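You operate a simulated robot arm through the tools that you are given. There is no shell and no other tool. Be economical: measure what you need, move in short steps, check, and stop when the job is done.

The job below is to be done with a simulated robot arm. You get a single attempt, and the scene is never put back.

JOB
Lift the blue drum's pump: yellow valve shut, both coupling levers free.
Fine: shut the valve on the pump and let the feed gauge drop before the levers; the selector of the stirrer and the ratchet handle stay as they are.

It is judged by the outcome, as a careful person would: the job done as asked, and still so three seconds after it is handed in. It fails if anything else is knocked over, pushed out of place, dropped, spilled or broken.

ROBOT AND FRAMES
A 7-joint arm with a two-finger parallel gripper, fixed in place. Base frame: the origin is at the foot of the arm, x ahead of it, y to its left, z up. Lengths are in m, angles in rad, forces in N, time in s.
With the tool pointing down near the work surface it reaches from about 0.34 to 0.76 m from the base axis. Its first joint turns from -2.007 to 2.007 rad. Payload 3.91 kg.
Tool frame: the origin (TCP) lies between the finger pads and is the grasp point; the fingertips stand 0.03 m ahead of it; z points along the fingers, y is the line along which they close. The gripper opens to 0.11 m. The fingers are 0.02 m wide and 0.01 m thick; the gripper's body (0.048 by 0.112 m) begins 0.055 m behind the TCP.
Orientation is that of the tool frame in the base frame, as [roll, pitch, yaw] about the fixed x, y, z axes, in that order (R = Rz(yaw) Ry(pitch) Rx(roll)). With the fingers straight down and closing along the base's y, the tool's x points along the base's -x, its y along +y and its z along -z.

CONTROLS
- The arm moves only by the tool jog_arm. Its argument "deltas" is a list of rows, each a list of 7 numbers: the turn, a rotation vector about the base's x, y, z in rad, then the shift along the base's x, y, z in m, then the opening, from 0 (shut) to 1 (fully open). In form: [[wx, wy, wz, x, y, z, fingers], ...]. A call has 1 to 8 rows; each row shifts and turns the commanded pose from where the row before left it. A row lasts 0.2 s, in which the tool goes at most 0.05 m and 0.15 rad; a call with a longer step from one row to the next is refused whole, and so is a gripper value outside its range. A pose out of reach is approached as far as the arm can. The call stops where the force on the tool passes 40 N (or 10 N more than at its start, if that is more) or the arm is blocked; 0.2 s more then pass. Each finger travels about 0.108 m/s and halts on what it meets, pressing with about 40 N; the grip force reading is that of the motor and also rises with nothing between the fingers. The clock runs only during rows and for 0.2 s after the last one: add rows that do not move to give the fingers time. The reply holds the time, the measured pose of the TCP, the force on the tool along the base axes, the opening and the grip force, in the units named above and with some noise, with the torque about the TCP (base axes, N m) and any sound that the robot's microphone picked up.
- Cameras (640 x 400 px; columns grow to the right, rows downward): "scene" is fixed at [0.2228, -0.5139, 1.5788]; the picture's right is [1.00, 0.08, 0.00], its down [0.03, -0.34, -0.94] and it looks along [-0.08, 0.94, -0.34] (base axes); focal length 337 px, centre (320, 200). "wrist" rides on the gripper at [0.072, 0.017, -0.103] in the tool frame; the picture's right is [-0.23, 0.97, 0.00], its down [-0.76, -0.18, -0.62] and it looks along [-0.61, -0.14, 0.78] (tool axes); focal length 222 px, centre (320, 200). There is no depth. A picture from a camera that has moved, and an enlarged one, comes with that camera's place and axes in the base frame and with its lens. The place of the scene camera against the robot may be out by one fixed shift of up to 0.018 m in any direction.
- get_image(camera): a new picture of that camera. No time passes.
- lift_body(by): slides the trunk up (or, below 0, down) by that many m; the arm rides with it, the base frame stays. It gives what a move gives, with no picture.
- enlarge(camera, box): a new picture of the part [left, top, right, bottom] of that camera's present view, enlarged. No time passes.
- hand_in(): hands the job in; it is judged then, once.

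Go step by step. Nothing tells you positions but the pictures and the camera data: compare them with the known pose of the tool, close in by small moves and look again before you grip or let go. The budget is 120 turns and 76 pictures, counting those below and the enlarged ones. Unless the task says otherwise, let go and move clear before handing in, and close with one line.

The tools are called after ">>>" by a JSON object that holds its "method" and its "body". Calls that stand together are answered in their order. jog_arm: Moves the arm, as the interface text tells. Its arguments: {"type":"object","properties":{"deltas":{"type":"array","items":{"type":"array","items":{"type":"number"}}}},"required":["deltas"]} The other tools are called the same way: lift_body (by) slides the trunk up or down; get_image (camera) takes a picture; enlarge (camera, box) takes an enlarged picture of a part of a camera's view; hand_in () hands the job in.

At the start:

```text
time: 0.0
position: [0.1276, 0.3579, 1.5011]
orientation: [-3.139, -0.002, 3.138]
contact_force: [0.9, 0.2, 0.4]
torque: [0.0, -0.01, 0.0]
opening: 0.1101
finger_force: 0.0
trunk travel left (down, up): [-0.9, 0.09]
```

scene: 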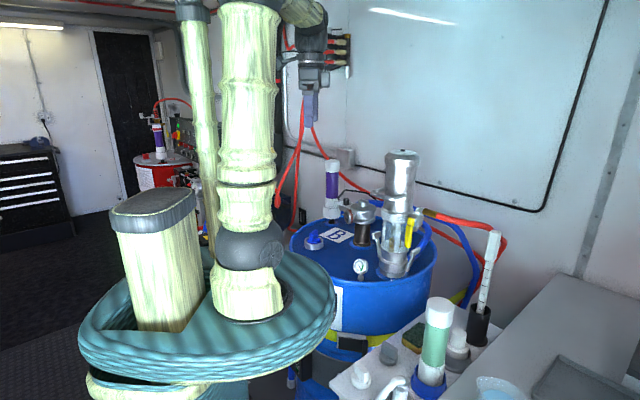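
wrist: 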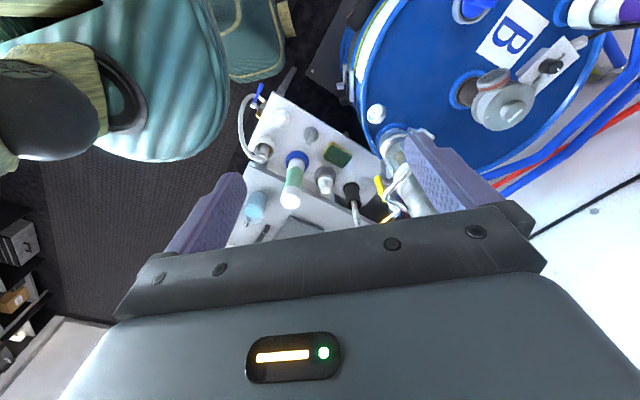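

I see a blue drum with a pump (grey cylinder, yellow valve handle), a gauge and a stirrer. I'll look closer at it before moving.

>>> {"method": "enlarge", "body": {"camera": "scene", "box": [340, 140, 450, 290]}}

>>> {"method": "enlarge", "body": {"camera": "scene", "box": [270, 130, 530, 390]}}

>>> {"method": "enlarge", "body": {"camera": "wrist", "box": [340, 0, 640, 230]}}

```text
2.67 times, centred on (395, 215) of scene
camera zoom: at [0.2228, -0.5139, 1.5788], right [1.0, 0.08, 0.0], down [0.03, -0.34, -0.94], along [-0.08, 0.94, -0.34], focal length 900 px, centre (120, 160)
```

zoom: 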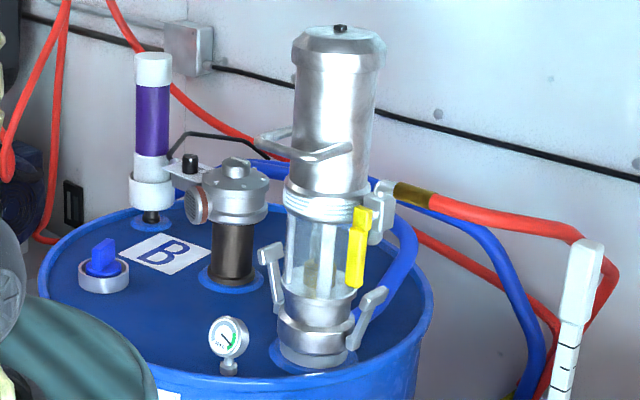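

```text
1.54 times, centred on (400, 260) of scene
camera zoom: at [0.2228, -0.5139, 1.5788], right [1.0, 0.08, 0.0], down [0.03, -0.34, -0.94], along [-0.08, 0.94, -0.34], focal length 519 px, centre (197, 108)
```

zoom: 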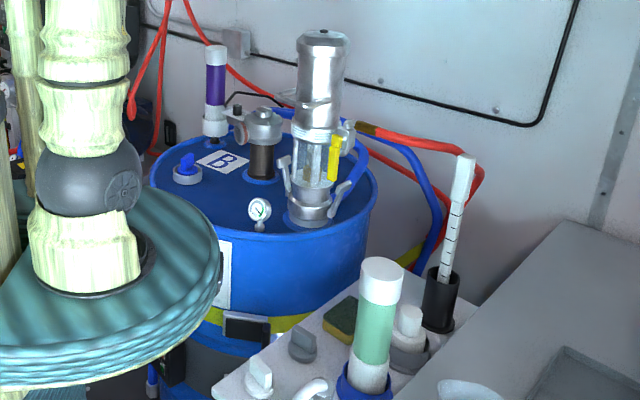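

```text
1.74 times, centred on (490, 115) of wrist
camera zoom: at [0.0565, 0.373, 1.6032], right [0.23, 0.97, 0.0], down [0.76, -0.18, 0.62], along [0.6, -0.15, -0.78], focal length 386 px, centre (24, 348)
```

zoom: 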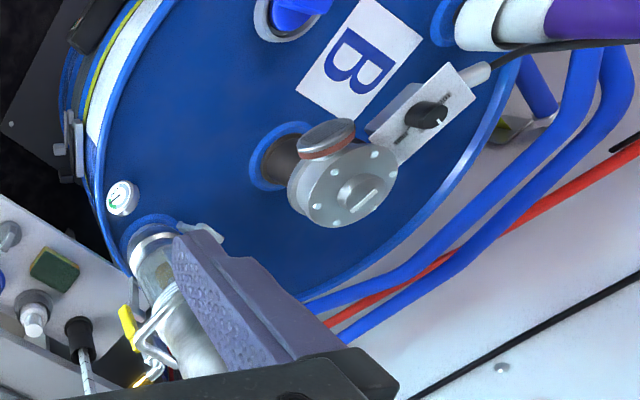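

The pump stands near (0.40, 0.54), from about z 0.9 to 1.36. I'll yaw the wrist so its camera sees the pump, and look again.

>>> {"method": "jog_arm", "body": {"deltas": [[0, 0, 0.145, 0, 0, 0, 1], [0, 0, 0.145, 0, 0, 0, 1], [0, 0, 0.145, 0, 0, 0, 1], [0, 0, 0.145, 0, 0, 0, 1], [0, 0, 0.145, 0, 0, 0, 1], [0, 0, 0.145, 0, 0, 0, 1]]}}

>>> {"method": "get_image", "body": {"camera": "wrist"}}

```text
time: 1.4
position: [0.1276, 0.3575, 1.5002]
orientation: [-3.14, -0.001, -2.271]
contact_force: [1.5, -0.1, -0.5]
torque: [-0.02, -0.03, -0.01]
opening: 0.1099
finger_force: 0.0
trunk travel left (down, up): [-0.9, 0.09]
```

```text
70 pictures are left
camera wrist: at [0.0689, 0.3119, 1.6032], right [-0.6, 0.8, 0.0], down [0.63, 0.47, 0.62], along [0.5, 0.37, -0.78], focal length 222 px, centre (320, 200)
```

wrist: 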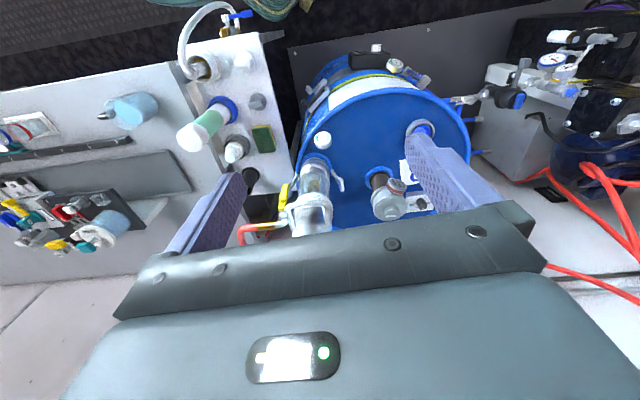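

The drum and pump sit at the centre of the view. I'll zoom in on the valve, levers and gauge.

>>> {"method": "enlarge", "body": {"camera": "wrist", "box": [230, 110, 390, 240]}}

>>> {"method": "enlarge", "body": {"camera": "scene", "box": [345, 200, 430, 285]}}

>>> {"method": "enlarge", "body": {"camera": "scene", "box": [365, 145, 425, 225]}}

```text
3.08 times, centred on (310, 175) of wrist
camera zoom: at [0.0689, 0.3119, 1.6032], right [-0.6, 0.8, 0.0], down [0.63, 0.47, 0.62], along [0.5, 0.37, -0.78], focal length 684 px, centre (351, 277)
```

zoom: 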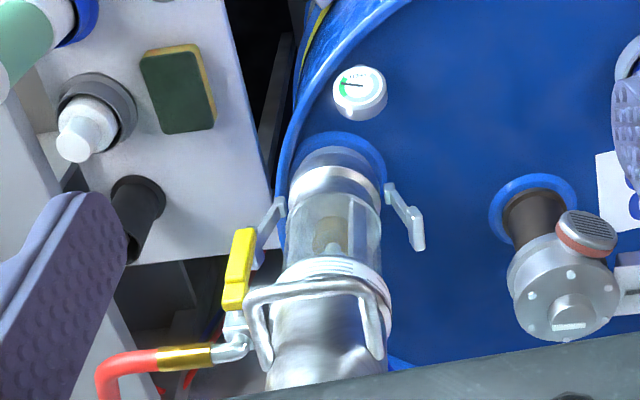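

```text
4.71 times, centred on (388, 242) of scene
camera zoom: at [0.2228, -0.5139, 1.5788], right [1.0, 0.08, 0.0], down [0.03, -0.34, -0.94], along [-0.08, 0.94, -0.34], focal length 1587 px, centre (2, 0)
```

zoom: 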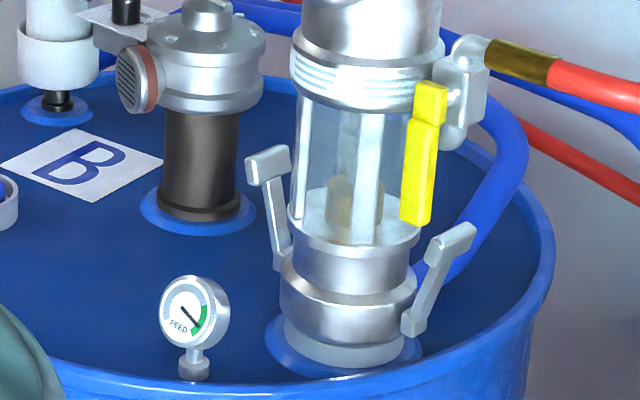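

```text
5.00 times, centred on (395, 185) of scene
camera zoom: at [0.2228, -0.5139, 1.5788], right [1.0, 0.08, 0.0], down [0.03, -0.34, -0.94], along [-0.08, 0.94, -0.34], focal length 1686 px, centre (-55, 275)
```

zoom: 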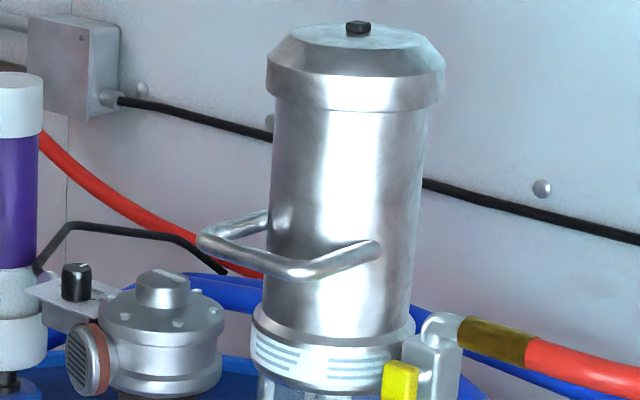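

The valve lever is at about (0.42, 0.45), z 1.085–1.18, hanging parallel to the valve body, and the gauge needle is in the green. So the valve is open. I'll turn the wrist around so the camera sits above the tool once I tilt it forward.

>>> {"method": "jog_arm", "body": {"deltas": [[0, 0, 0.148, 0, 0, 0, 1], [0, 0, 0.148, 0, 0, 0, 1], [0, 0, 0.148, 0, 0, 0, 1], [0, 0, 0.148, 0, 0, 0, 0.6], [0, 0, 0.148, 0, 0, 0, 0.3], [0, 0, 0.148, 0, 0, 0, 0], [0, 0, 0.148, 0, 0, 0, 0], [0, 0, 0.148, 0, 0, 0, 0]]}}

```text
time: 3.2
position: [0.1274, 0.3563, 1.4991]
orientation: [-3.141, -0.005, -1.089]
contact_force: [0.6, 0.8, 0.0]
torque: [-0.02, -0.02, -0.02]
opening: 0.0
finger_force: 37.9
trunk travel left (down, up): [-0.9, 0.09]
```

The yaw is tracking well, so I'll continue.

>>> {"method": "jog_arm", "body": {"deltas": [[0, 0, 0.148, 0, 0, 0, 0], [0, 0, 0.148, 0, 0, 0, 0], [0, 0, 0.148, 0, 0, 0, 0], [0, 0, 0.148, 0, 0, 0, 0], [0, 0, 0.148, 0, 0, 0, 0], [0, 0, 0.148, 0, 0, 0, 0], [0, 0, 0.148, 0, 0, 0, 0], [0, 0, 0.148, 0, 0, 0, 0]]}}

```text
time: 5.0
position: [0.1289, 0.3575, 1.4998]
orientation: [-3.141, -0.003, 0.096]
contact_force: [0.9, 0.7, 0.2]
torque: [0.01, -0.01, 0.02]
opening: 0.0001
finger_force: 37.7
trunk travel left (down, up): [-0.9, 0.09]
```

>>> {"method": "jog_arm", "body": {"deltas": [[0, 0, 0.145, 0, 0, 0, 0], [0, 0, 0.145, 0, 0, 0, 0], [0, 0, 0.145, 0, 0, 0, 0], [0, 0, 0.145, 0, 0, 0, 0], [0, 0, 0.145, 0, 0, 0, 0], [0.1023, -0.0955, 0, 0.02, 0.0, -0.02, 0], [0.1023, -0.0955, 0, 0.02, 0.0, -0.02, 0], [0.1023, -0.0955, 0, 0.02, 0.0, -0.02, 0]]}}

>>> {"method": "jog_arm", "body": {"deltas": [[0.1023, -0.0955, 0, 0.02, 0.0, -0.02, 0], [0.1023, -0.0955, 0, 0.02, 0.0, -0.02, 0], [0.1023, -0.0955, 0, 0.02, 0.0, -0.02, 0], [0.1023, -0.0955, 0, 0.02, 0.0, -0.02, 0], [0.1023, -0.0955, 0, 0.0, 0.0, -0.02, 0], [0.1023, -0.0955, 0, 0.0, 0.0, -0.02, 0], [0.1023, -0.0955, 0, 0.0, 0.0, -0.02, 0]]}}

>>> {"method": "get_image", "body": {"camera": "wrist"}}

>>> {"method": "get_image", "body": {"camera": "scene"}}

```text
time: 6.8
position: [0.1877, 0.357, 1.4399]
orientation: [-3.14, -0.424, 0.82]
contact_force: [0.1, 0.2, 0.5]
torque: [-0.01, 0.01, -0.01]
opening: 0.0001
finger_force: 37.3
trunk travel left (down, up): [-0.9, 0.09]
```

```text
time: 8.4
position: [0.2817, 0.4017, 1.3378]
orientation: [-3.136, -1.322, 0.775]
contact_force: [-0.1, 0.1, -0.6]
torque: [-0.01, 0.02, -0.01]
opening: 0.0
finger_force: 37.9
out of reach, approached as far as the arm can: row 4, 5, 6, 7
trunk travel left (down, up): [-0.9, 0.09]
```

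```text
66 pictures are left
camera wrist: at [0.2366, 0.3313, 1.4319], right [0.65, -0.73, -0.22], down [-0.69, -0.43, -0.59], along [0.33, 0.53, -0.78], focal length 222 px, centre (320, 200)
```

wrist: 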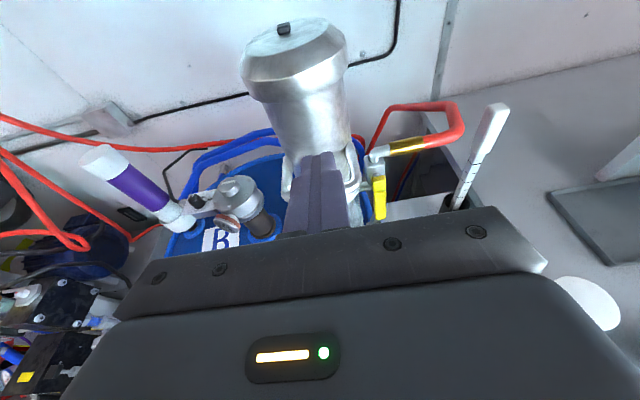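

```text
65 pictures are left
```

scene: 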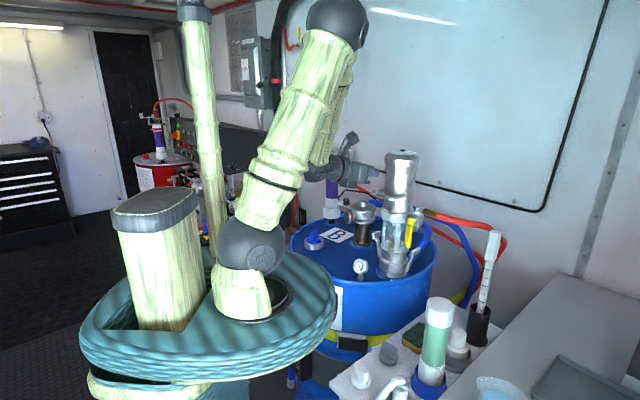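

The tool is nearly horizontal and pointing at the pump. I'll zoom in on the valve and levers from this side.

>>> {"method": "enlarge", "body": {"camera": "wrist", "box": [270, 90, 470, 240]}}

```text
2.67 times, centred on (370, 165) of wrist
camera zoom: at [0.2366, 0.3313, 1.4319], right [0.65, -0.73, -0.22], down [-0.69, -0.43, -0.59], along [0.33, 0.53, -0.78], focal length 592 px, centre (187, 293)
```

zoom: 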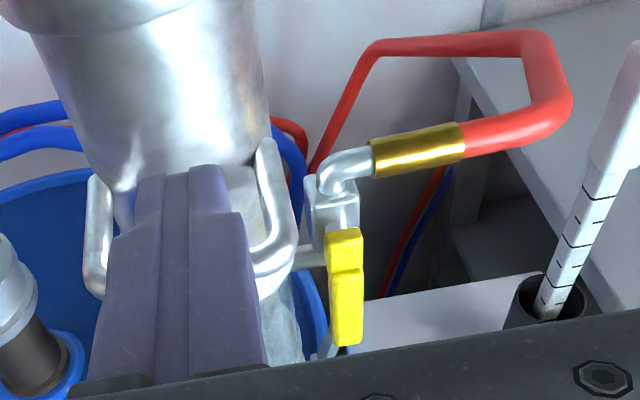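

The valve stem points back toward the robot, so the yellow lever swings in a plane roughly facing me, and the carrying bail is at z ≈ 1.24. I'll shift to the right, clear of the bail, and lower the trunk so the tool can lie level at lever height.

>>> {"method": "jog_arm", "body": {"deltas": [[0, 0, 0, 0.0, -0.03, 0.0, 0], [0, 0, 0, 0.0, -0.03, 0, 0], [0, 0, 0, 0.0, 0, 0, 0]]}}

>>> {"method": "lift_body", "body": {"by": -0.1}}

>>> {"method": "get_image", "body": {"camera": "scene"}}

```text
time: 9.2
position: [0.2971, 0.3907, 1.3524]
orientation: [3.14, -1.325, 0.78]
contact_force: [0.2, -0.6, 0.2]
torque: [0.0, -0.01, 0.0]
opening: 0.0002
finger_force: 38.2
out of reach, approached as far as the arm can: row 1, 2
trunk travel left (down, up): [-0.9, 0.09]
```

```text
time: 10.5
position: [0.2946, 0.3916, 1.2523]
orientation: [3.139, -1.325, 0.781]
contact_force: [-1.0, 0.1, 0.8]
torque: [0.01, -0.02, 0.02]
opening: 0.0
finger_force: 37.2
trunk travel left (down, up): [-0.8, 0.19]
```

```text
63 pictures are left
```

scene: 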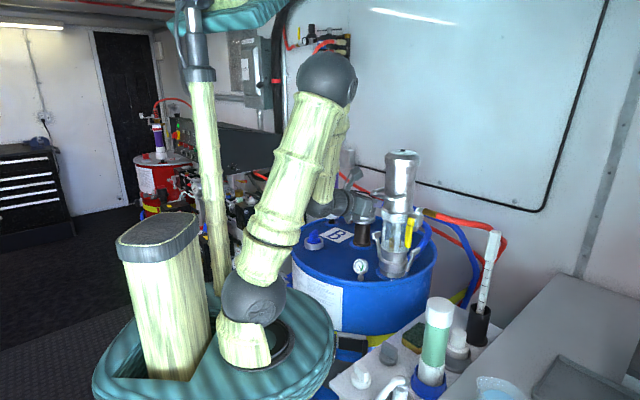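

>>> {"method": "jog_arm", "body": {"deltas": [[0, 0, 0, 0.0, -0.01, 0.03, 0], [0, 0, 0, 0.0, -0.01, 0.03, 0], [0, 0, 0, 0.0, -0.01, 0.03, 0], [0, 0, 0, 0.0, -0.01, 0.03, 0]]}}

>>> {"method": "lift_body", "body": {"by": -0.1}}

>>> {"method": "get_image", "body": {"camera": "scene"}}

```text
time: 11.5
position: [0.2946, 0.3516, 1.3724]
orientation: [3.141, -1.324, 0.781]
contact_force: [-0.3, -0.4, -0.8]
torque: [-0.01, 0.01, 0.03]
opening: 0.0
finger_force: 37.6
trunk travel left (down, up): [-0.8, 0.19]
```

```text
time: 12.9
position: [0.2971, 0.3519, 1.2712]
orientation: [3.138, -1.325, 0.781]
contact_force: [-0.6, -0.3, 0.9]
torque: [0.0, -0.01, -0.01]
opening: 0.0
finger_force: 37.6
trunk travel left (down, up): [-0.7, 0.29]
```

```text
62 pictures are left
```

scene: 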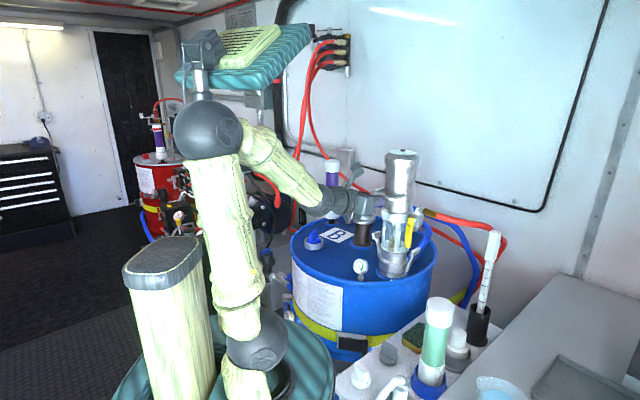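

The arm is now well folded and the bench is clear. I'll bring the tool down to the height of the yellow lever, holding off about 10 cm, and look.

>>> {"method": "jog_arm", "body": {"deltas": [[0, 0, -0.085, 0.0, 0, -0.04, 0], [0, 0, -0.085, 0.0, 0, -0.04, 0], [0, 0, 0, 0.01, 0.0, -0.04, 0], [0, 0, 0, 0.01, 0.0, -0.03, 0]]}}

>>> {"method": "get_image", "body": {"camera": "wrist"}}

>>> {"method": "enlarge", "body": {"camera": "scene", "box": [320, 180, 440, 290]}}

```text
time: 13.9
position: [0.3229, 0.3715, 1.1298]
orientation: [3.136, -1.326, 0.613]
contact_force: [0.3, 0.0, 0.3]
torque: [0.02, -0.04, 0.02]
opening: 0.0001
finger_force: 38.2
out of reach, approached as far as the arm can: row 3, 4
trunk travel left (down, up): [-0.7, 0.29]
```

```text
61 pictures are left
camera wrist: at [0.2656, 0.3085, 1.2238], right [0.51, -0.83, -0.22], down [-0.75, -0.31, -0.59], along [0.42, 0.46, -0.78], focal length 222 px, centre (320, 200)
```

wrist: 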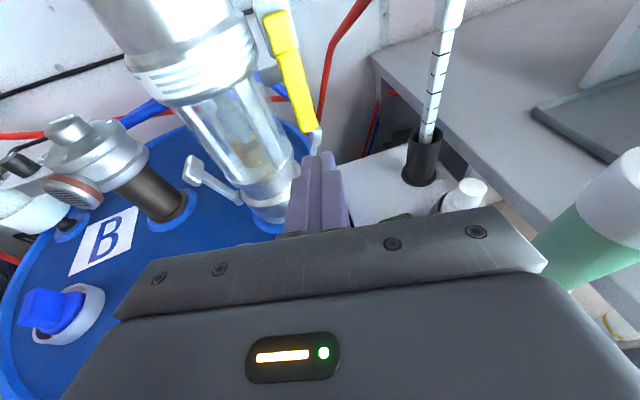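

```text
3.64 times, centred on (380, 235) of scene
camera zoom: at [0.2228, -0.5139, 1.5788], right [1.0, 0.08, 0.0], down [0.03, -0.34, -0.94], along [-0.08, 0.94, -0.34], focal length 1227 px, centre (102, 73)
```

zoom: 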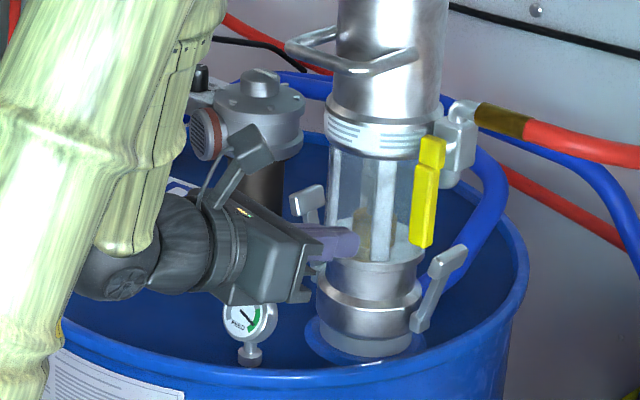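

From two wrist views the lever tip is at (0.407, 0.442, 1.10) and its top pivot at about (0.417, 0.451, 1.18); the scene camera reads about 1 cm off. I'll open the fingers partly and straddle the tip.

>>> {"method": "jog_arm", "body": {"deltas": [[0, 0, 0, -0.005, 0.007, -0.015, 0.42], [0, 0, 0, 0.02, 0.0135, 0.0, 0.42], [0, 0, 0, 0.02, 0.0135, 0.0, 0.42], [0, 0, 0, 0.0, 0.0, 0.0, 0.42]]}}

>>> {"method": "enlarge", "body": {"camera": "wrist", "box": [200, 0, 440, 230]}}

```text
time: 14.9
position: [0.3581, 0.4051, 1.1149]
orientation: [3.138, -1.325, 0.61]
contact_force: [0.0, 0.5, 0.0]
torque: [0.02, 0.0, 0.01]
opening: 0.0462
finger_force: 0.2
trunk travel left (down, up): [-0.7, 0.29]
```

```text
1.74 times, centred on (320, 115) of wrist
camera zoom: at [0.3003, 0.3434, 1.2094], right [0.51, -0.83, -0.22], down [-0.75, -0.31, -0.59], along [0.42, 0.46, -0.78], focal length 386 px, centre (320, 348)
```

zoom: 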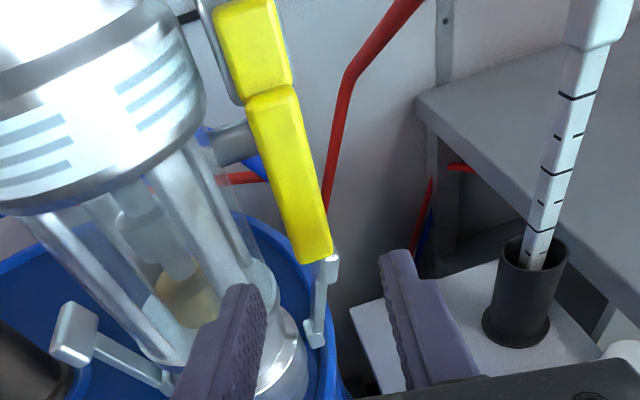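

The fingers line up on either side of the lever. I'll advance to straddle it.

>>> {"method": "jog_arm", "body": {"deltas": [[0, 0, 0, 0.018, 0.0125, 0.005, 0.42], [0, 0, 0, 0.016, 0.011, 0.005, 0.42], [0, 0, 0, 0.0, 0.0, 0.0, 0.42]]}}

>>> {"method": "enlarge", "body": {"camera": "wrist", "box": [200, 0, 440, 230]}}

>>> {"method": "enlarge", "body": {"camera": "scene", "box": [340, 190, 440, 290]}}

```text
time: 15.7
position: [0.3896, 0.4296, 1.1249]
orientation: [3.14, -1.325, 0.61]
contact_force: [-0.1, -0.8, -0.3]
torque: [-0.03, -0.01, 0.02]
opening: 0.0462
finger_force: 0.0
trunk travel left (down, up): [-0.7, 0.29]
```

```text
1.74 times, centred on (320, 115) of wrist
camera zoom: at [0.3332, 0.3678, 1.2198], right [0.51, -0.83, -0.22], down [-0.75, -0.31, -0.59], along [0.42, 0.47, -0.78], focal length 386 px, centre (320, 348)
```

zoom: 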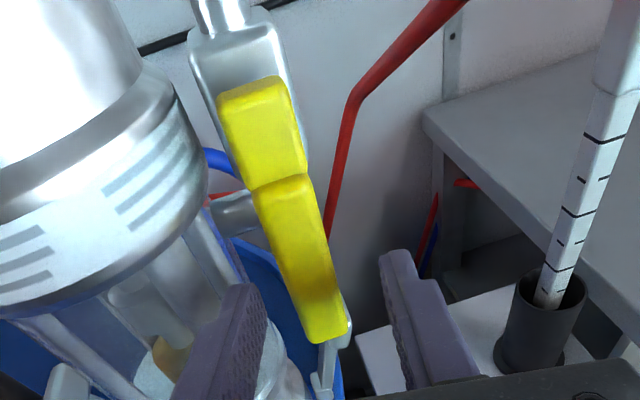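

```text
4.00 times, centred on (390, 240) of scene
camera zoom: at [0.2228, -0.5139, 1.5788], right [1.0, 0.08, 0.0], down [0.03, -0.34, -0.94], along [-0.08, 0.94, -0.34], focal length 1349 px, centre (40, 40)
```

zoom: 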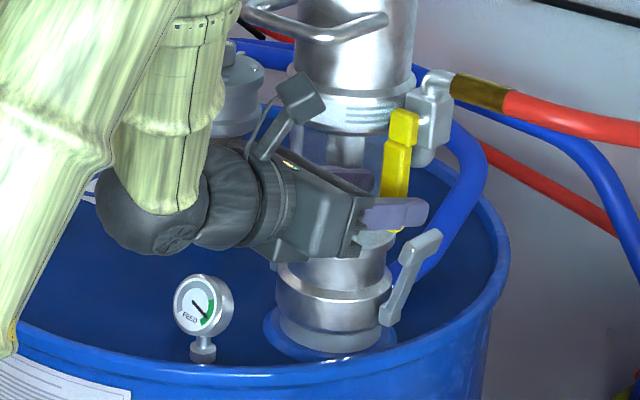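

The lever is between the fingers. I'll push it gently to the right, away from the pump, and watch the force.

>>> {"method": "jog_arm", "body": {"deltas": [[0, 0, 0, 0.006, -0.008, 0.0, 0.42], [0, 0, 0, 0.006, -0.008, 0.0, 0.42], [0, 0, 0, 0.006, -0.008, 0.0, 0.42]]}}

>>> {"method": "enlarge", "body": {"camera": "wrist", "box": [200, 0, 440, 230]}}

```text
time: 16.5
position: [0.4096, 0.4054, 1.1241]
orientation: [3.139, -1.328, 0.609]
contact_force: [0.9, 0.6, -0.2]
torque: [0.0, 0.0, 0.02]
opening: 0.0463
finger_force: 0.1
trunk travel left (down, up): [-0.7, 0.29]
```

```text
1.74 times, centred on (320, 115) of wrist
camera zoom: at [0.3525, 0.3429, 1.2184], right [0.51, -0.83, -0.22], down [-0.75, -0.31, -0.59], along [0.42, 0.47, -0.78], focal length 386 px, centre (320, 348)
```

zoom: 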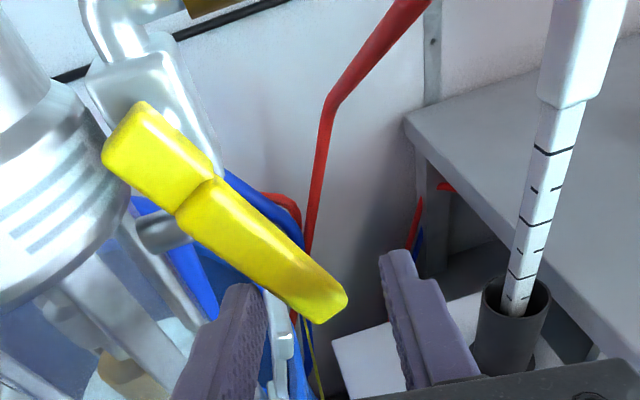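

The lever turns freely to the right. I'll continue along the arc, right and up.

>>> {"method": "jog_arm", "body": {"deltas": [[0, 0, 0, 0.007, -0.01, 0.003, 0.42], [0, 0, 0, 0.007, -0.01, 0.006, 0.42], [0, 0, 0, 0.006, -0.008, 0.008, 0.42], [0, 0, 0, 0.003, -0.005, 0.008, 0.42]]}}

>>> {"method": "get_image", "body": {"camera": "wrist"}}

>>> {"method": "enlarge", "body": {"camera": "scene", "box": [340, 190, 440, 290]}}

```text
time: 17.5
position: [0.4315, 0.3725, 1.1505]
orientation: [3.141, -1.327, 0.61]
contact_force: [-0.8, 0.5, -0.9]
torque: [-0.02, -0.02, 0.0]
opening: 0.0464
finger_force: 0.0
trunk travel left (down, up): [-0.7, 0.29]
```

```text
55 pictures are left
camera wrist: at [0.3754, 0.31, 1.2442], right [0.51, -0.83, -0.22], down [-0.75, -0.31, -0.59], along [0.42, 0.47, -0.78], focal length 222 px, centre (320, 200)
```

wrist: 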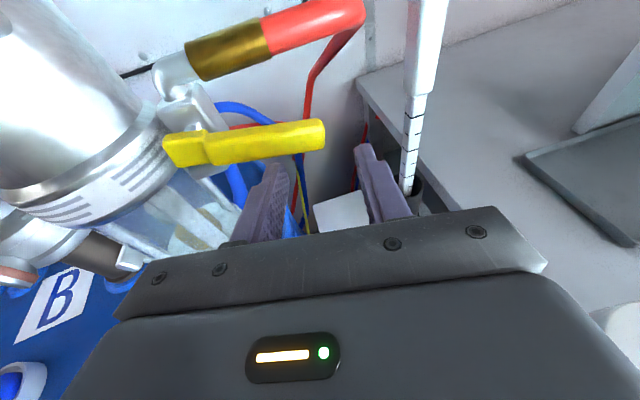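

```text
4.00 times, centred on (390, 240) of scene
camera zoom: at [0.2228, -0.5139, 1.5788], right [1.0, 0.08, 0.0], down [0.03, -0.34, -0.94], along [-0.08, 0.94, -0.34], focal length 1349 px, centre (40, 40)
```

zoom: 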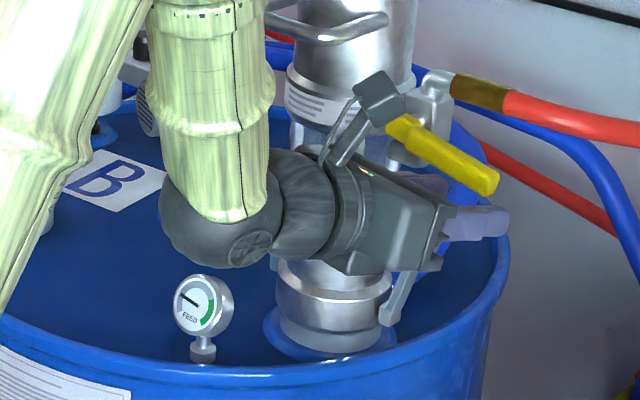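

The lever now looks horizontal and the gauge needle is falling. I'll nudge it up slightly to make sure it's at its stop.

>>> {"method": "jog_arm", "body": {"deltas": [[0, 0, 0, 0, 0, 0.005, 0.42], [0, 0, 0, 0, 0, 0.004, 0.42], [0, 0, 0, 0, 0, 0.004, 0.42]]}}

>>> {"method": "enlarge", "body": {"camera": "scene", "box": [340, 190, 440, 290]}}

```text
time: 18.3
position: [0.4324, 0.3728, 1.1608]
orientation: [3.139, -1.323, 0.613]
contact_force: [-0.8, -0.2, -4.4]
torque: [-0.2, 0.02, 0.05]
opening: 0.0462
finger_force: 0.1
trunk travel left (down, up): [-0.7, 0.29]
```

```text
4.00 times, centred on (390, 240) of scene
camera zoom: at [0.2228, -0.5139, 1.5788], right [1.0, 0.08, 0.0], down [0.03, -0.34, -0.94], along [-0.08, 0.94, -0.34], focal length 1349 px, centre (40, 40)
```

zoom: 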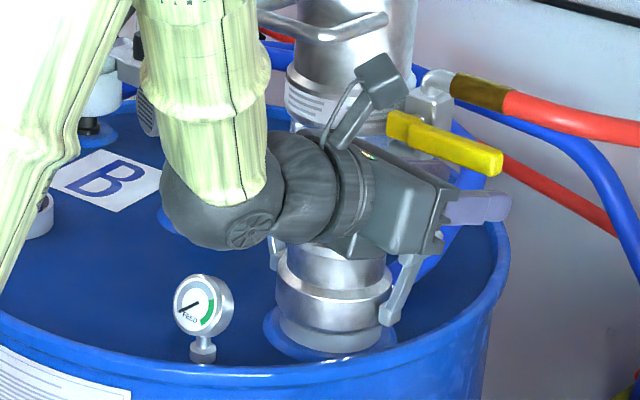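

The gauge is at zero and the valve rests against its stop. I'll lower away, back off, and look at the right coupling lever.

>>> {"method": "jog_arm", "body": {"deltas": [[0, 0, 0, 0, 0, -0.02, 0.42], [0, 0, 0, -0.0246, -0.017, -0.01, 0.42], [0, 0, 0, -0.0246, -0.017, -0.01, 0.42], [0, 0, 0, -0.02, -0.015, -0.01, 0.42], [0, 0, 0, 0, 0, 0, 0.42]]}}

>>> {"method": "get_image", "body": {"camera": "wrist"}}

>>> {"method": "enlarge", "body": {"camera": "scene", "box": [340, 190, 440, 290]}}

```text
time: 19.5
position: [0.3802, 0.3415, 1.1184]
orientation: [3.14, -1.324, 0.61]
contact_force: [-0.6, 0.0, 0.1]
torque: [0.04, 0.0, -0.01]
opening: 0.0464
finger_force: 0.0
out of reach, approached as far as the arm can: row 4
trunk travel left (down, up): [-0.7, 0.29]
```

```text
52 pictures are left
camera wrist: at [0.3232, 0.2799, 1.2134], right [0.51, -0.83, -0.22], down [-0.75, -0.31, -0.59], along [0.42, 0.47, -0.78], focal length 222 px, centre (320, 200)
```

wrist: 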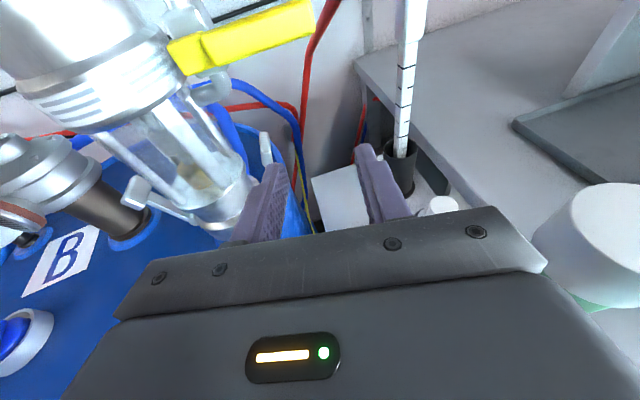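

```text
4.00 times, centred on (390, 240) of scene
camera zoom: at [0.2228, -0.5139, 1.5788], right [1.0, 0.08, 0.0], down [0.03, -0.34, -0.94], along [-0.08, 0.94, -0.34], focal length 1349 px, centre (40, 40)
```

zoom: 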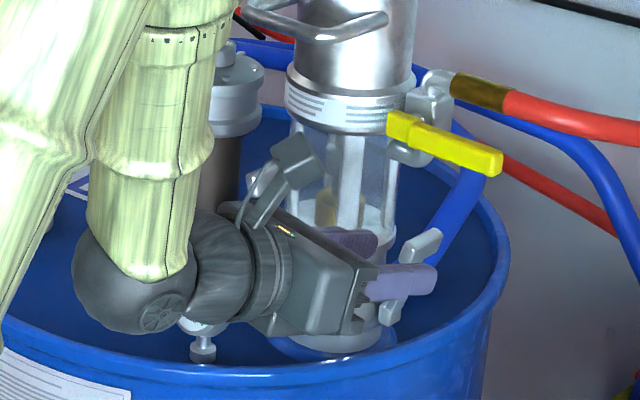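

>>> {"method": "enlarge", "body": {"camera": "wrist", "box": [110, 70, 330, 240]}}

```text
2.35 times, centred on (220, 155) of wrist
camera zoom: at [0.3232, 0.2799, 1.2134], right [0.51, -0.83, -0.22], down [-0.75, -0.31, -0.59], along [0.42, 0.47, -0.78], focal length 523 px, centre (555, 306)
```

zoom: 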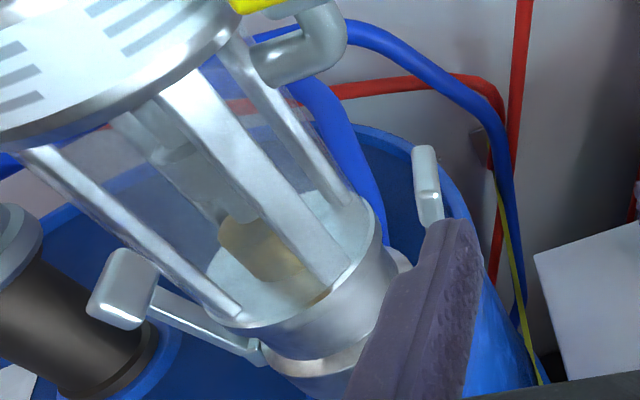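

I'll rise a little for an unobstructed second view of the levers.

>>> {"method": "jog_arm", "body": {"deltas": [[0, 0, 0, 0, -0.01, 0.04, 0.42], [0, 0, 0, 0, -0.01, 0.04, 0.42], [0, 0, 0, 0, 0, 0.03, 0.42]]}}

>>> {"method": "enlarge", "body": {"camera": "wrist", "box": [150, 70, 370, 240]}}

```text
time: 20.3
position: [0.3787, 0.3208, 1.2292]
orientation: [3.14, -1.327, 0.609]
contact_force: [1.0, 0.7, -0.8]
torque: [0.02, 0.0, 0.02]
opening: 0.0463
finger_force: 0.1
trunk travel left (down, up): [-0.7, 0.29]
```

```text
2.35 times, centred on (260, 155) of wrist
camera zoom: at [0.3227, 0.259, 1.3235], right [0.51, -0.83, -0.22], down [-0.75, -0.31, -0.59], along [0.42, 0.47, -0.78], focal length 523 px, centre (461, 306)
```

zoom: 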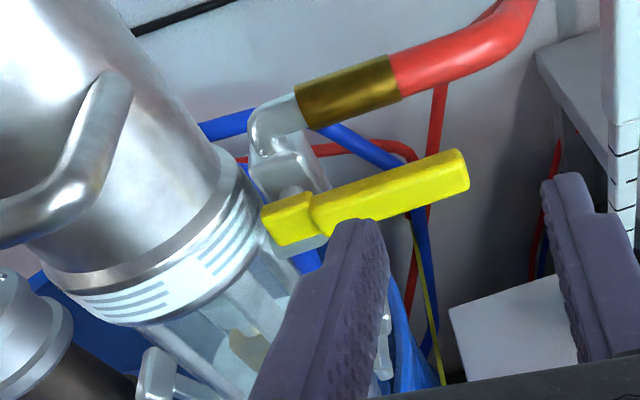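

The valve is still closed. I take the right lever's knob to be at about (0.445, 0.478, 1.07) and the left one at about (0.318, 0.569, 1.08). I'll go down in front of the right lever, with the fingers slightly open.

>>> {"method": "jog_arm", "body": {"deltas": [[0, 0, 0.08, 0, 0, -0.045, 0.3], [0, 0, 0.08, 0, 0, -0.045, 0.3], [0, 0, 0.08, 0, 0, -0.045, 0.3], [0, 0, 0, 0, 0.02, -0.034, 0.3], [0, 0, 0, -0.006, 0.023, 0, 0.3], [0, 0, 0, -0.008, 0.023, 0, 0.3]]}}

>>> {"method": "enlarge", "body": {"camera": "wrist", "box": [180, 30, 440, 240]}}

>>> {"method": "enlarge", "body": {"camera": "scene", "box": [340, 190, 440, 290]}}

```text
time: 21.7
position: [0.3857, 0.3897, 1.0736]
orientation: [-3.141, -1.322, 0.847]
contact_force: [-0.3, -0.3, -0.3]
torque: [0.03, -0.03, -0.04]
opening: 0.0332
finger_force: 0.0
out of reach, approached as far as the arm can: row 2, 3, 4, 5
trunk travel left (down, up): [-0.7, 0.29]
```

```text
1.90 times, centred on (310, 135) of wrist
camera zoom: at [0.3448, 0.3149, 1.1689], right [0.69, -0.69, -0.22], down [-0.66, -0.48, -0.59], along [0.3, 0.55, -0.78], focal length 423 px, centre (339, 324)
```

zoom: 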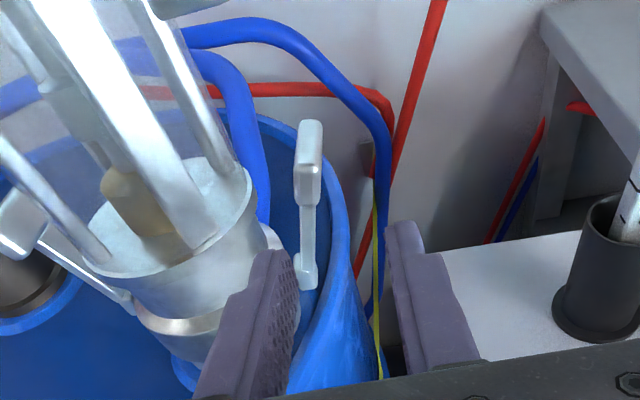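

```text
4.00 times, centred on (390, 240) of scene
camera zoom: at [0.2228, -0.5139, 1.5788], right [1.0, 0.08, 0.0], down [0.03, -0.34, -0.94], along [-0.08, 0.94, -0.34], focal length 1349 px, centre (40, 40)
```

zoom: 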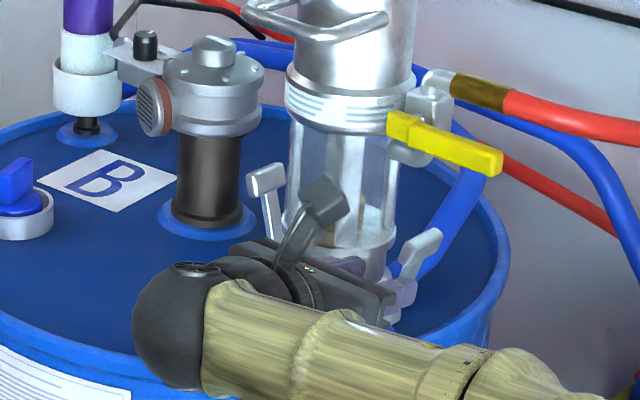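

The arm changed its posture on that move. I'll check the whole scene before going on.

>>> {"method": "get_image", "body": {"camera": "scene"}}

```text
46 pictures are left
```

scene: 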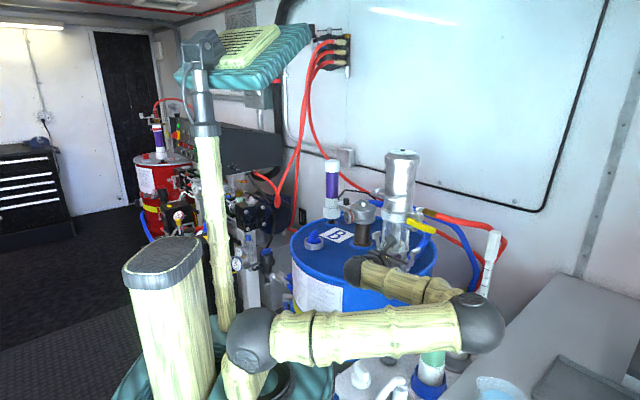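

>>> {"method": "enlarge", "body": {"camera": "scene", "box": [330, 220, 530, 400]}}

```text
2.22 times, centred on (430, 310) of scene
camera zoom: at [0.2228, -0.5139, 1.5788], right [1.0, 0.08, 0.0], down [0.03, -0.34, -0.94], along [-0.08, 0.94, -0.34], focal length 750 px, centre (76, -44)
```

zoom: 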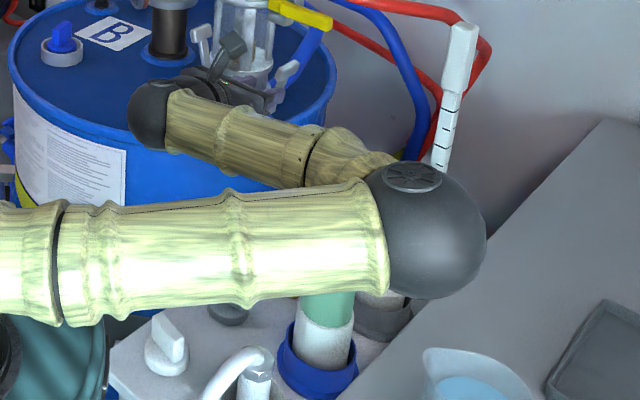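

The forearm now passes very close to the green bottle, so this posture is risky. I'll lift the trunk to gain clearance before unwinding it.

>>> {"method": "lift_body", "body": {"by": 0.1}}

>>> {"method": "get_image", "body": {"camera": "scene"}}

```text
time: 23.0
position: [0.3871, 0.3895, 1.1737]
orientation: [3.14, -1.324, 0.851]
contact_force: [-0.2, 0.1, -0.7]
torque: [0.03, -0.03, 0.02]
opening: 0.0329
finger_force: 0.0
trunk travel left (down, up): [-0.8, 0.19]
```

```text
44 pictures are left
```

scene: 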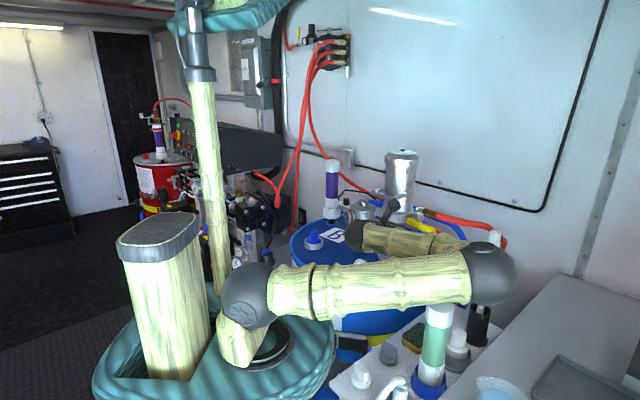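

The bottle and the pipette are undisturbed. I'll back away from the valve and rise to bring the elbow up again.

>>> {"method": "jog_arm", "body": {"deltas": [[0, 0, 0, -0.02, -0.0225, 0.01, 0.3], [0, 0, 0, -0.013, -0.015, 0.04, 0.3], [0, 0, 0, 0, 0, 0.04, 0.3], [0, 0, 0, 0, 0, 0.04, 0.3], [0, 0, 0, 0, 0, 0.04, 0.3]]}}

>>> {"method": "get_image", "body": {"camera": "scene"}}

```text
time: 24.2
position: [0.3598, 0.3622, 1.3478]
orientation: [3.138, -1.322, 0.85]
contact_force: [0.4, -0.1, -0.4]
torque: [0.0, 0.02, 0.0]
opening: 0.0328
finger_force: 0.1
out of reach, approached as far as the arm can: row 2
trunk travel left (down, up): [-0.8, 0.19]
```

```text
43 pictures are left
```

scene: 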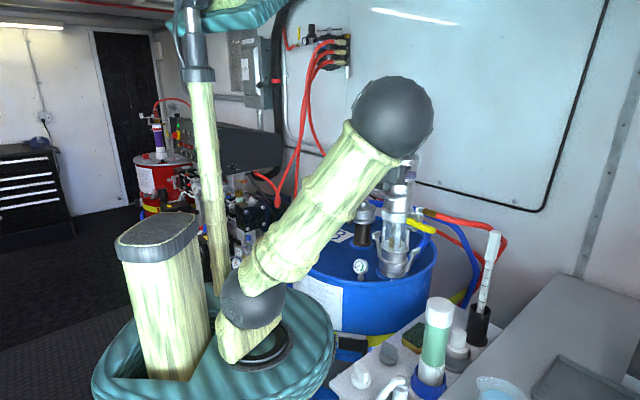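

The elbow is up again and everything still stands. I'll lower the trunk, a bit further than before, so the tool can reach lever height elbow-up.

>>> {"method": "lift_body", "body": {"by": -0.15}}

>>> {"method": "get_image", "body": {"camera": "scene"}}

```text
time: 25.9
position: [0.3625, 0.3627, 1.1986]
orientation: [3.139, -1.325, 0.851]
contact_force: [0.3, -0.7, 0.3]
torque: [-0.01, -0.01, -0.02]
opening: 0.0333
finger_force: 0.1
trunk travel left (down, up): [-0.65, 0.34]
```

```text
42 pictures are left
```

scene: 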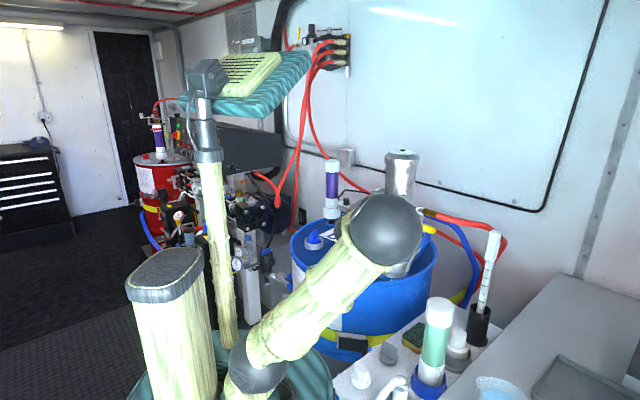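

>>> {"method": "jog_arm", "body": {"deltas": [[0, 0, 0, 0, 0, -0.035, 0.3], [0, 0, 0, 0.004, 0.01, -0.025, 0.3], [0, 0, 0, 0.004, 0.01, -0.025, 0.3], [0, 0, 0, 0.004, 0.01, -0.025, 0.3], [0, 0, 0, 0.002, 0.004, -0.015, 0.3]]}}

>>> {"method": "get_image", "body": {"camera": "scene"}}

>>> {"method": "enlarge", "body": {"camera": "wrist", "box": [180, 30, 440, 240]}}

```text
time: 27.1
position: [0.3779, 0.3956, 1.0739]
orientation: [3.139, -1.324, 0.851]
contact_force: [-0.4, -0.5, 1.0]
torque: [0.03, 0.03, 0.0]
opening: 0.0328
finger_force: 0.1
trunk travel left (down, up): [-0.65, 0.34]
```

```text
41 pictures are left
```

scene: 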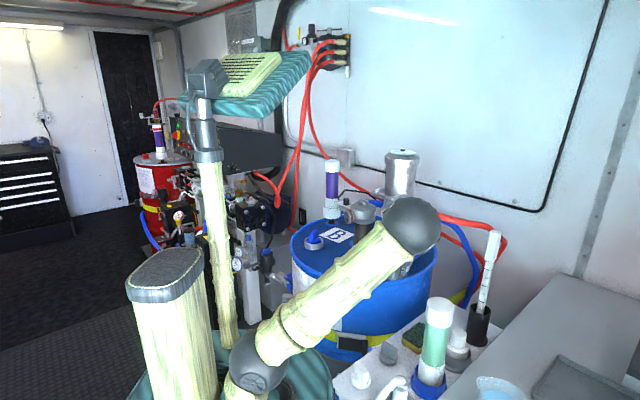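

```text
1.90 times, centred on (310, 135) of wrist
camera zoom: at [0.336, 0.3212, 1.1673], right [0.69, -0.69, -0.22], down [-0.66, -0.48, -0.59], along [0.3, 0.55, -0.78], focal length 423 px, centre (339, 324)
```

zoom: 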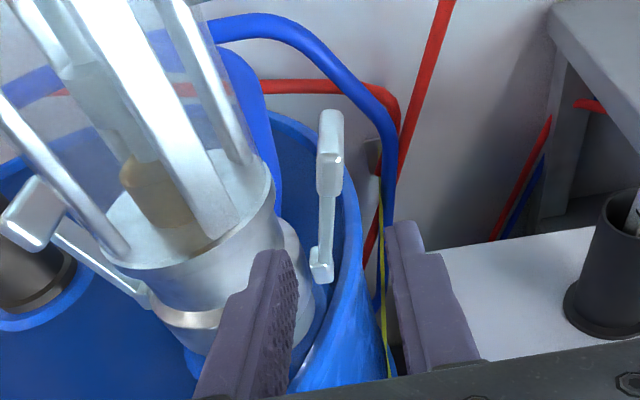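

The elbow is up, and the right lever sits between the fingers in the view. I'll advance to straddle it.

>>> {"method": "jog_arm", "body": {"deltas": [[0, 0, 0, 0.0165, 0.0188, 0, 0.3], [0, 0, 0, 0.0165, 0.0188, -0.002, 0.3], [0, 0, 0, 0.013, 0.015, -0.003, 0.3], [0, 0, 0, 0.01, 0.011, 0, 0.3]]}}

>>> {"method": "enlarge", "body": {"camera": "wrist", "box": [180, 30, 440, 240]}}

>>> {"method": "enlarge", "body": {"camera": "scene", "box": [340, 190, 440, 290]}}

```text
time: 28.1
position: [0.4317, 0.4588, 1.0678]
orientation: [3.139, -1.321, 0.853]
contact_force: [-0.4, 0.2, 0.4]
torque: [0.0, -0.02, -0.01]
opening: 0.0331
finger_force: 0.0
trunk travel left (down, up): [-0.65, 0.34]
```

```text
1.90 times, centred on (310, 135) of wrist
camera zoom: at [0.3916, 0.3851, 1.1618], right [0.69, -0.69, -0.22], down [-0.66, -0.48, -0.59], along [0.3, 0.55, -0.78], focal length 423 px, centre (339, 324)
```

zoom: 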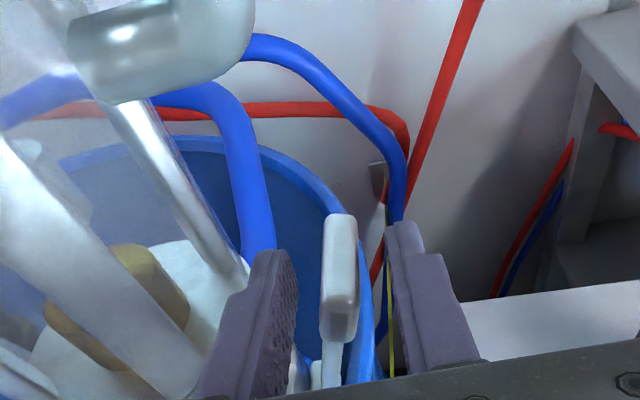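

```text
4.00 times, centred on (390, 240) of scene
camera zoom: at [0.2228, -0.5139, 1.5788], right [1.0, 0.08, 0.0], down [0.03, -0.34, -0.94], along [-0.08, 0.94, -0.34], focal length 1349 px, centre (40, 40)
```

zoom: 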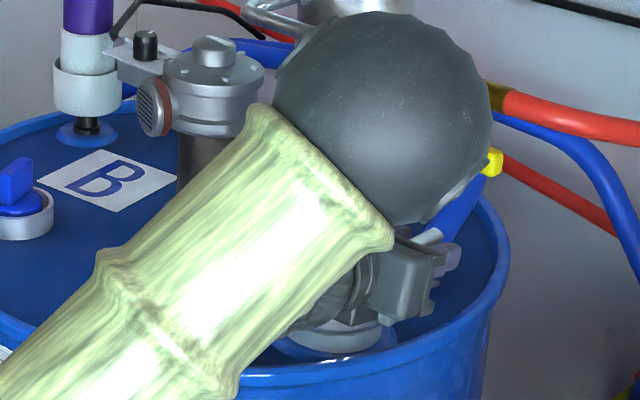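

The right lever is straddled. I'll move in 1 cm more and draw it outward along its arc.

>>> {"method": "jog_arm", "body": {"deltas": [[0, 0, 0, 0.0066, 0.0075, 0, 0.3], [0, 0, 0, 0.009, -0.008, 0, 0.3], [0, 0, 0, 0.009, -0.008, -0.003, 0.3], [0, 0, 0, 0.009, -0.008, -0.006, 0.3], [0, 0, 0, 0.009, -0.008, -0.008, 0.3]]}}

>>> {"method": "enlarge", "body": {"camera": "wrist", "box": [180, 30, 440, 240]}}

```text
time: 29.3
position: [0.4747, 0.4339, 1.0505]
orientation: [3.137, -1.325, 0.852]
contact_force: [-0.1, -0.4, 0.9]
torque: [0.01, 0.01, 0.02]
opening: 0.0328
finger_force: 0.0
trunk travel left (down, up): [-0.65, 0.34]
```

```text
1.90 times, centred on (310, 135) of wrist
camera zoom: at [0.4348, 0.3598, 1.1462], right [0.69, -0.69, -0.22], down [-0.66, -0.48, -0.59], along [0.3, 0.55, -0.78], focal length 423 px, centre (339, 324)
```

zoom: 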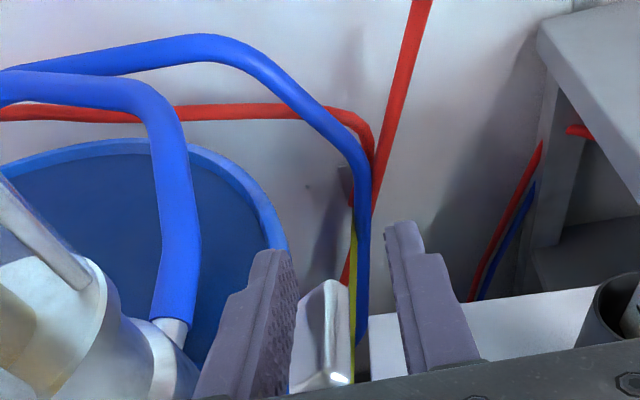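

It's swinging freely. I'll continue outward and down.

>>> {"method": "jog_arm", "body": {"deltas": [[0, 0, 0, 0.009, -0.008, -0.012, 0.3], [0, 0, 0, 0.0075, -0.0066, -0.014, 0.3], [0, 0, 0, 0.0045, -0.004, -0.014, 0.3], [0, 0, 0, 0.0015, -0.0013, -0.012, 0.3]]}}

>>> {"method": "enlarge", "body": {"camera": "wrist", "box": [180, 30, 440, 240]}}

>>> {"method": "enlarge", "body": {"camera": "scene", "box": [360, 200, 510, 350]}}

```text
time: 30.4
position: [0.4981, 0.4155, 1.0216]
orientation: [3.139, -1.348, 0.849]
contact_force: [1.7, 2.1, 13.2]
torque: [0.43, -0.01, 0.16]
opening: 0.0332
finger_force: 0.6
out of reach, approached as far as the arm can: row 4
trunk travel left (down, up): [-0.65, 0.34]
stopped in row 4: the force on the tool passed its limit at 43 N (the readings are from after the stop); the commanded pose is now the measured one
```

```text
1.90 times, centred on (310, 135) of wrist
camera zoom: at [0.455, 0.34, 1.1144], right [0.7, -0.68, -0.22], down [-0.65, -0.46, -0.6], along [0.31, 0.56, -0.77], focal length 423 px, centre (339, 324)
```

zoom: 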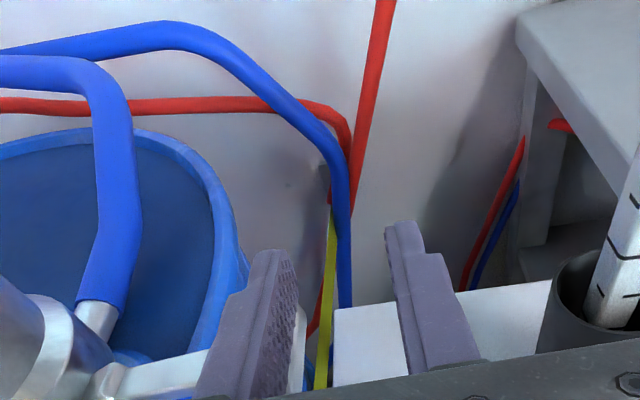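

```text
2.67 times, centred on (435, 275) of scene
camera zoom: at [0.2228, -0.5139, 1.5788], right [1.0, 0.08, 0.0], down [0.03, -0.34, -0.94], along [-0.08, 0.94, -0.34], focal length 900 px, centre (13, 0)
```

zoom: 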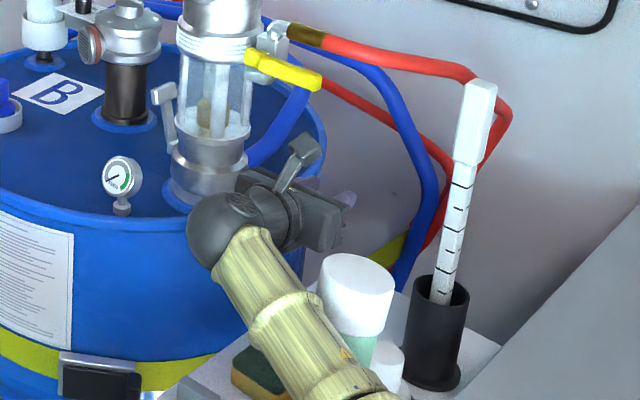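

The lever is down but the force limit tripped, and the elbow swung low again beside the green bottle. I'll look at the full scene before anything else.

>>> {"method": "get_image", "body": {"camera": "scene"}}

>>> {"method": "enlarge", "body": {"camera": "scene", "box": [340, 260, 540, 400]}}

```text
34 pictures are left
```

scene: 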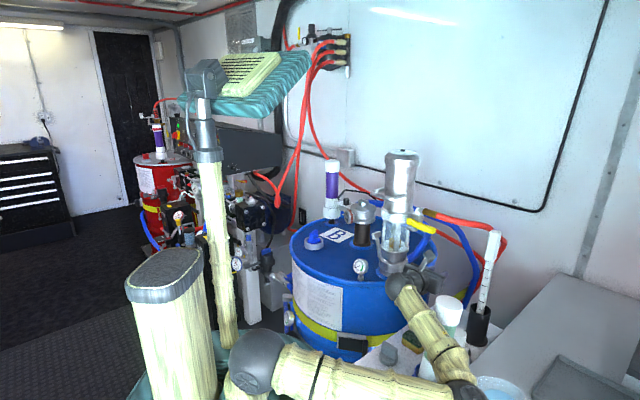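

```text
2.86 times, centred on (440, 330) of scene
camera zoom: at [0.2228, -0.5139, 1.5788], right [1.0, 0.08, 0.0], down [0.03, -0.34, -0.94], along [-0.08, 0.94, -0.34], focal length 964 px, centre (-23, -171)
```

zoom: 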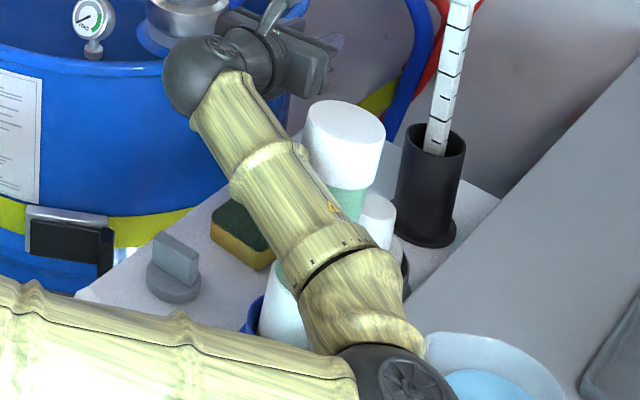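

The forearm is leaning against the green bottle. I'll reverse very gently, moving only straight up, and watch the bottle.

>>> {"method": "jog_arm", "body": {"deltas": [[0, 0, 0, 0, 0, 0.006, 0.3], [0, 0, 0, 0, 0, 0.008, 0.3], [0, 0, 0, 0, 0, 0.008, 0.3]]}}

>>> {"method": "enlarge", "body": {"camera": "scene", "box": [340, 220, 540, 400]}}

```text
time: 31.2
position: [0.4978, 0.4151, 1.0421]
orientation: [3.139, -1.341, 0.849]
contact_force: [-0.1, -0.3, -1.0]
torque: [-0.03, -0.01, -0.01]
opening: 0.0328
finger_force: 0.0
trunk travel left (down, up): [-0.65, 0.34]
```

```text
2.22 times, centred on (440, 310) of scene
camera zoom: at [0.2228, -0.5139, 1.5788], right [1.0, 0.08, 0.0], down [0.03, -0.34, -0.94], along [-0.08, 0.94, -0.34], focal length 750 px, centre (53, -44)
```

zoom: 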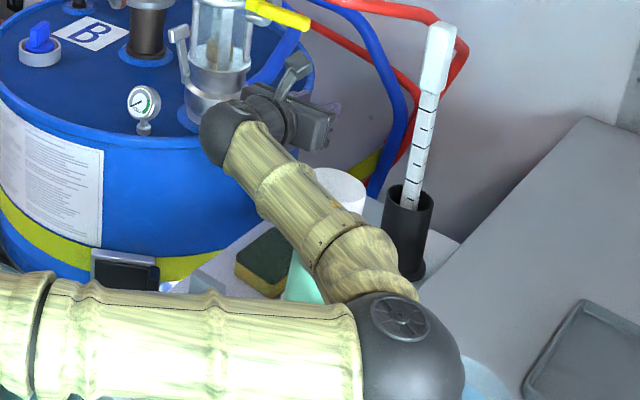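

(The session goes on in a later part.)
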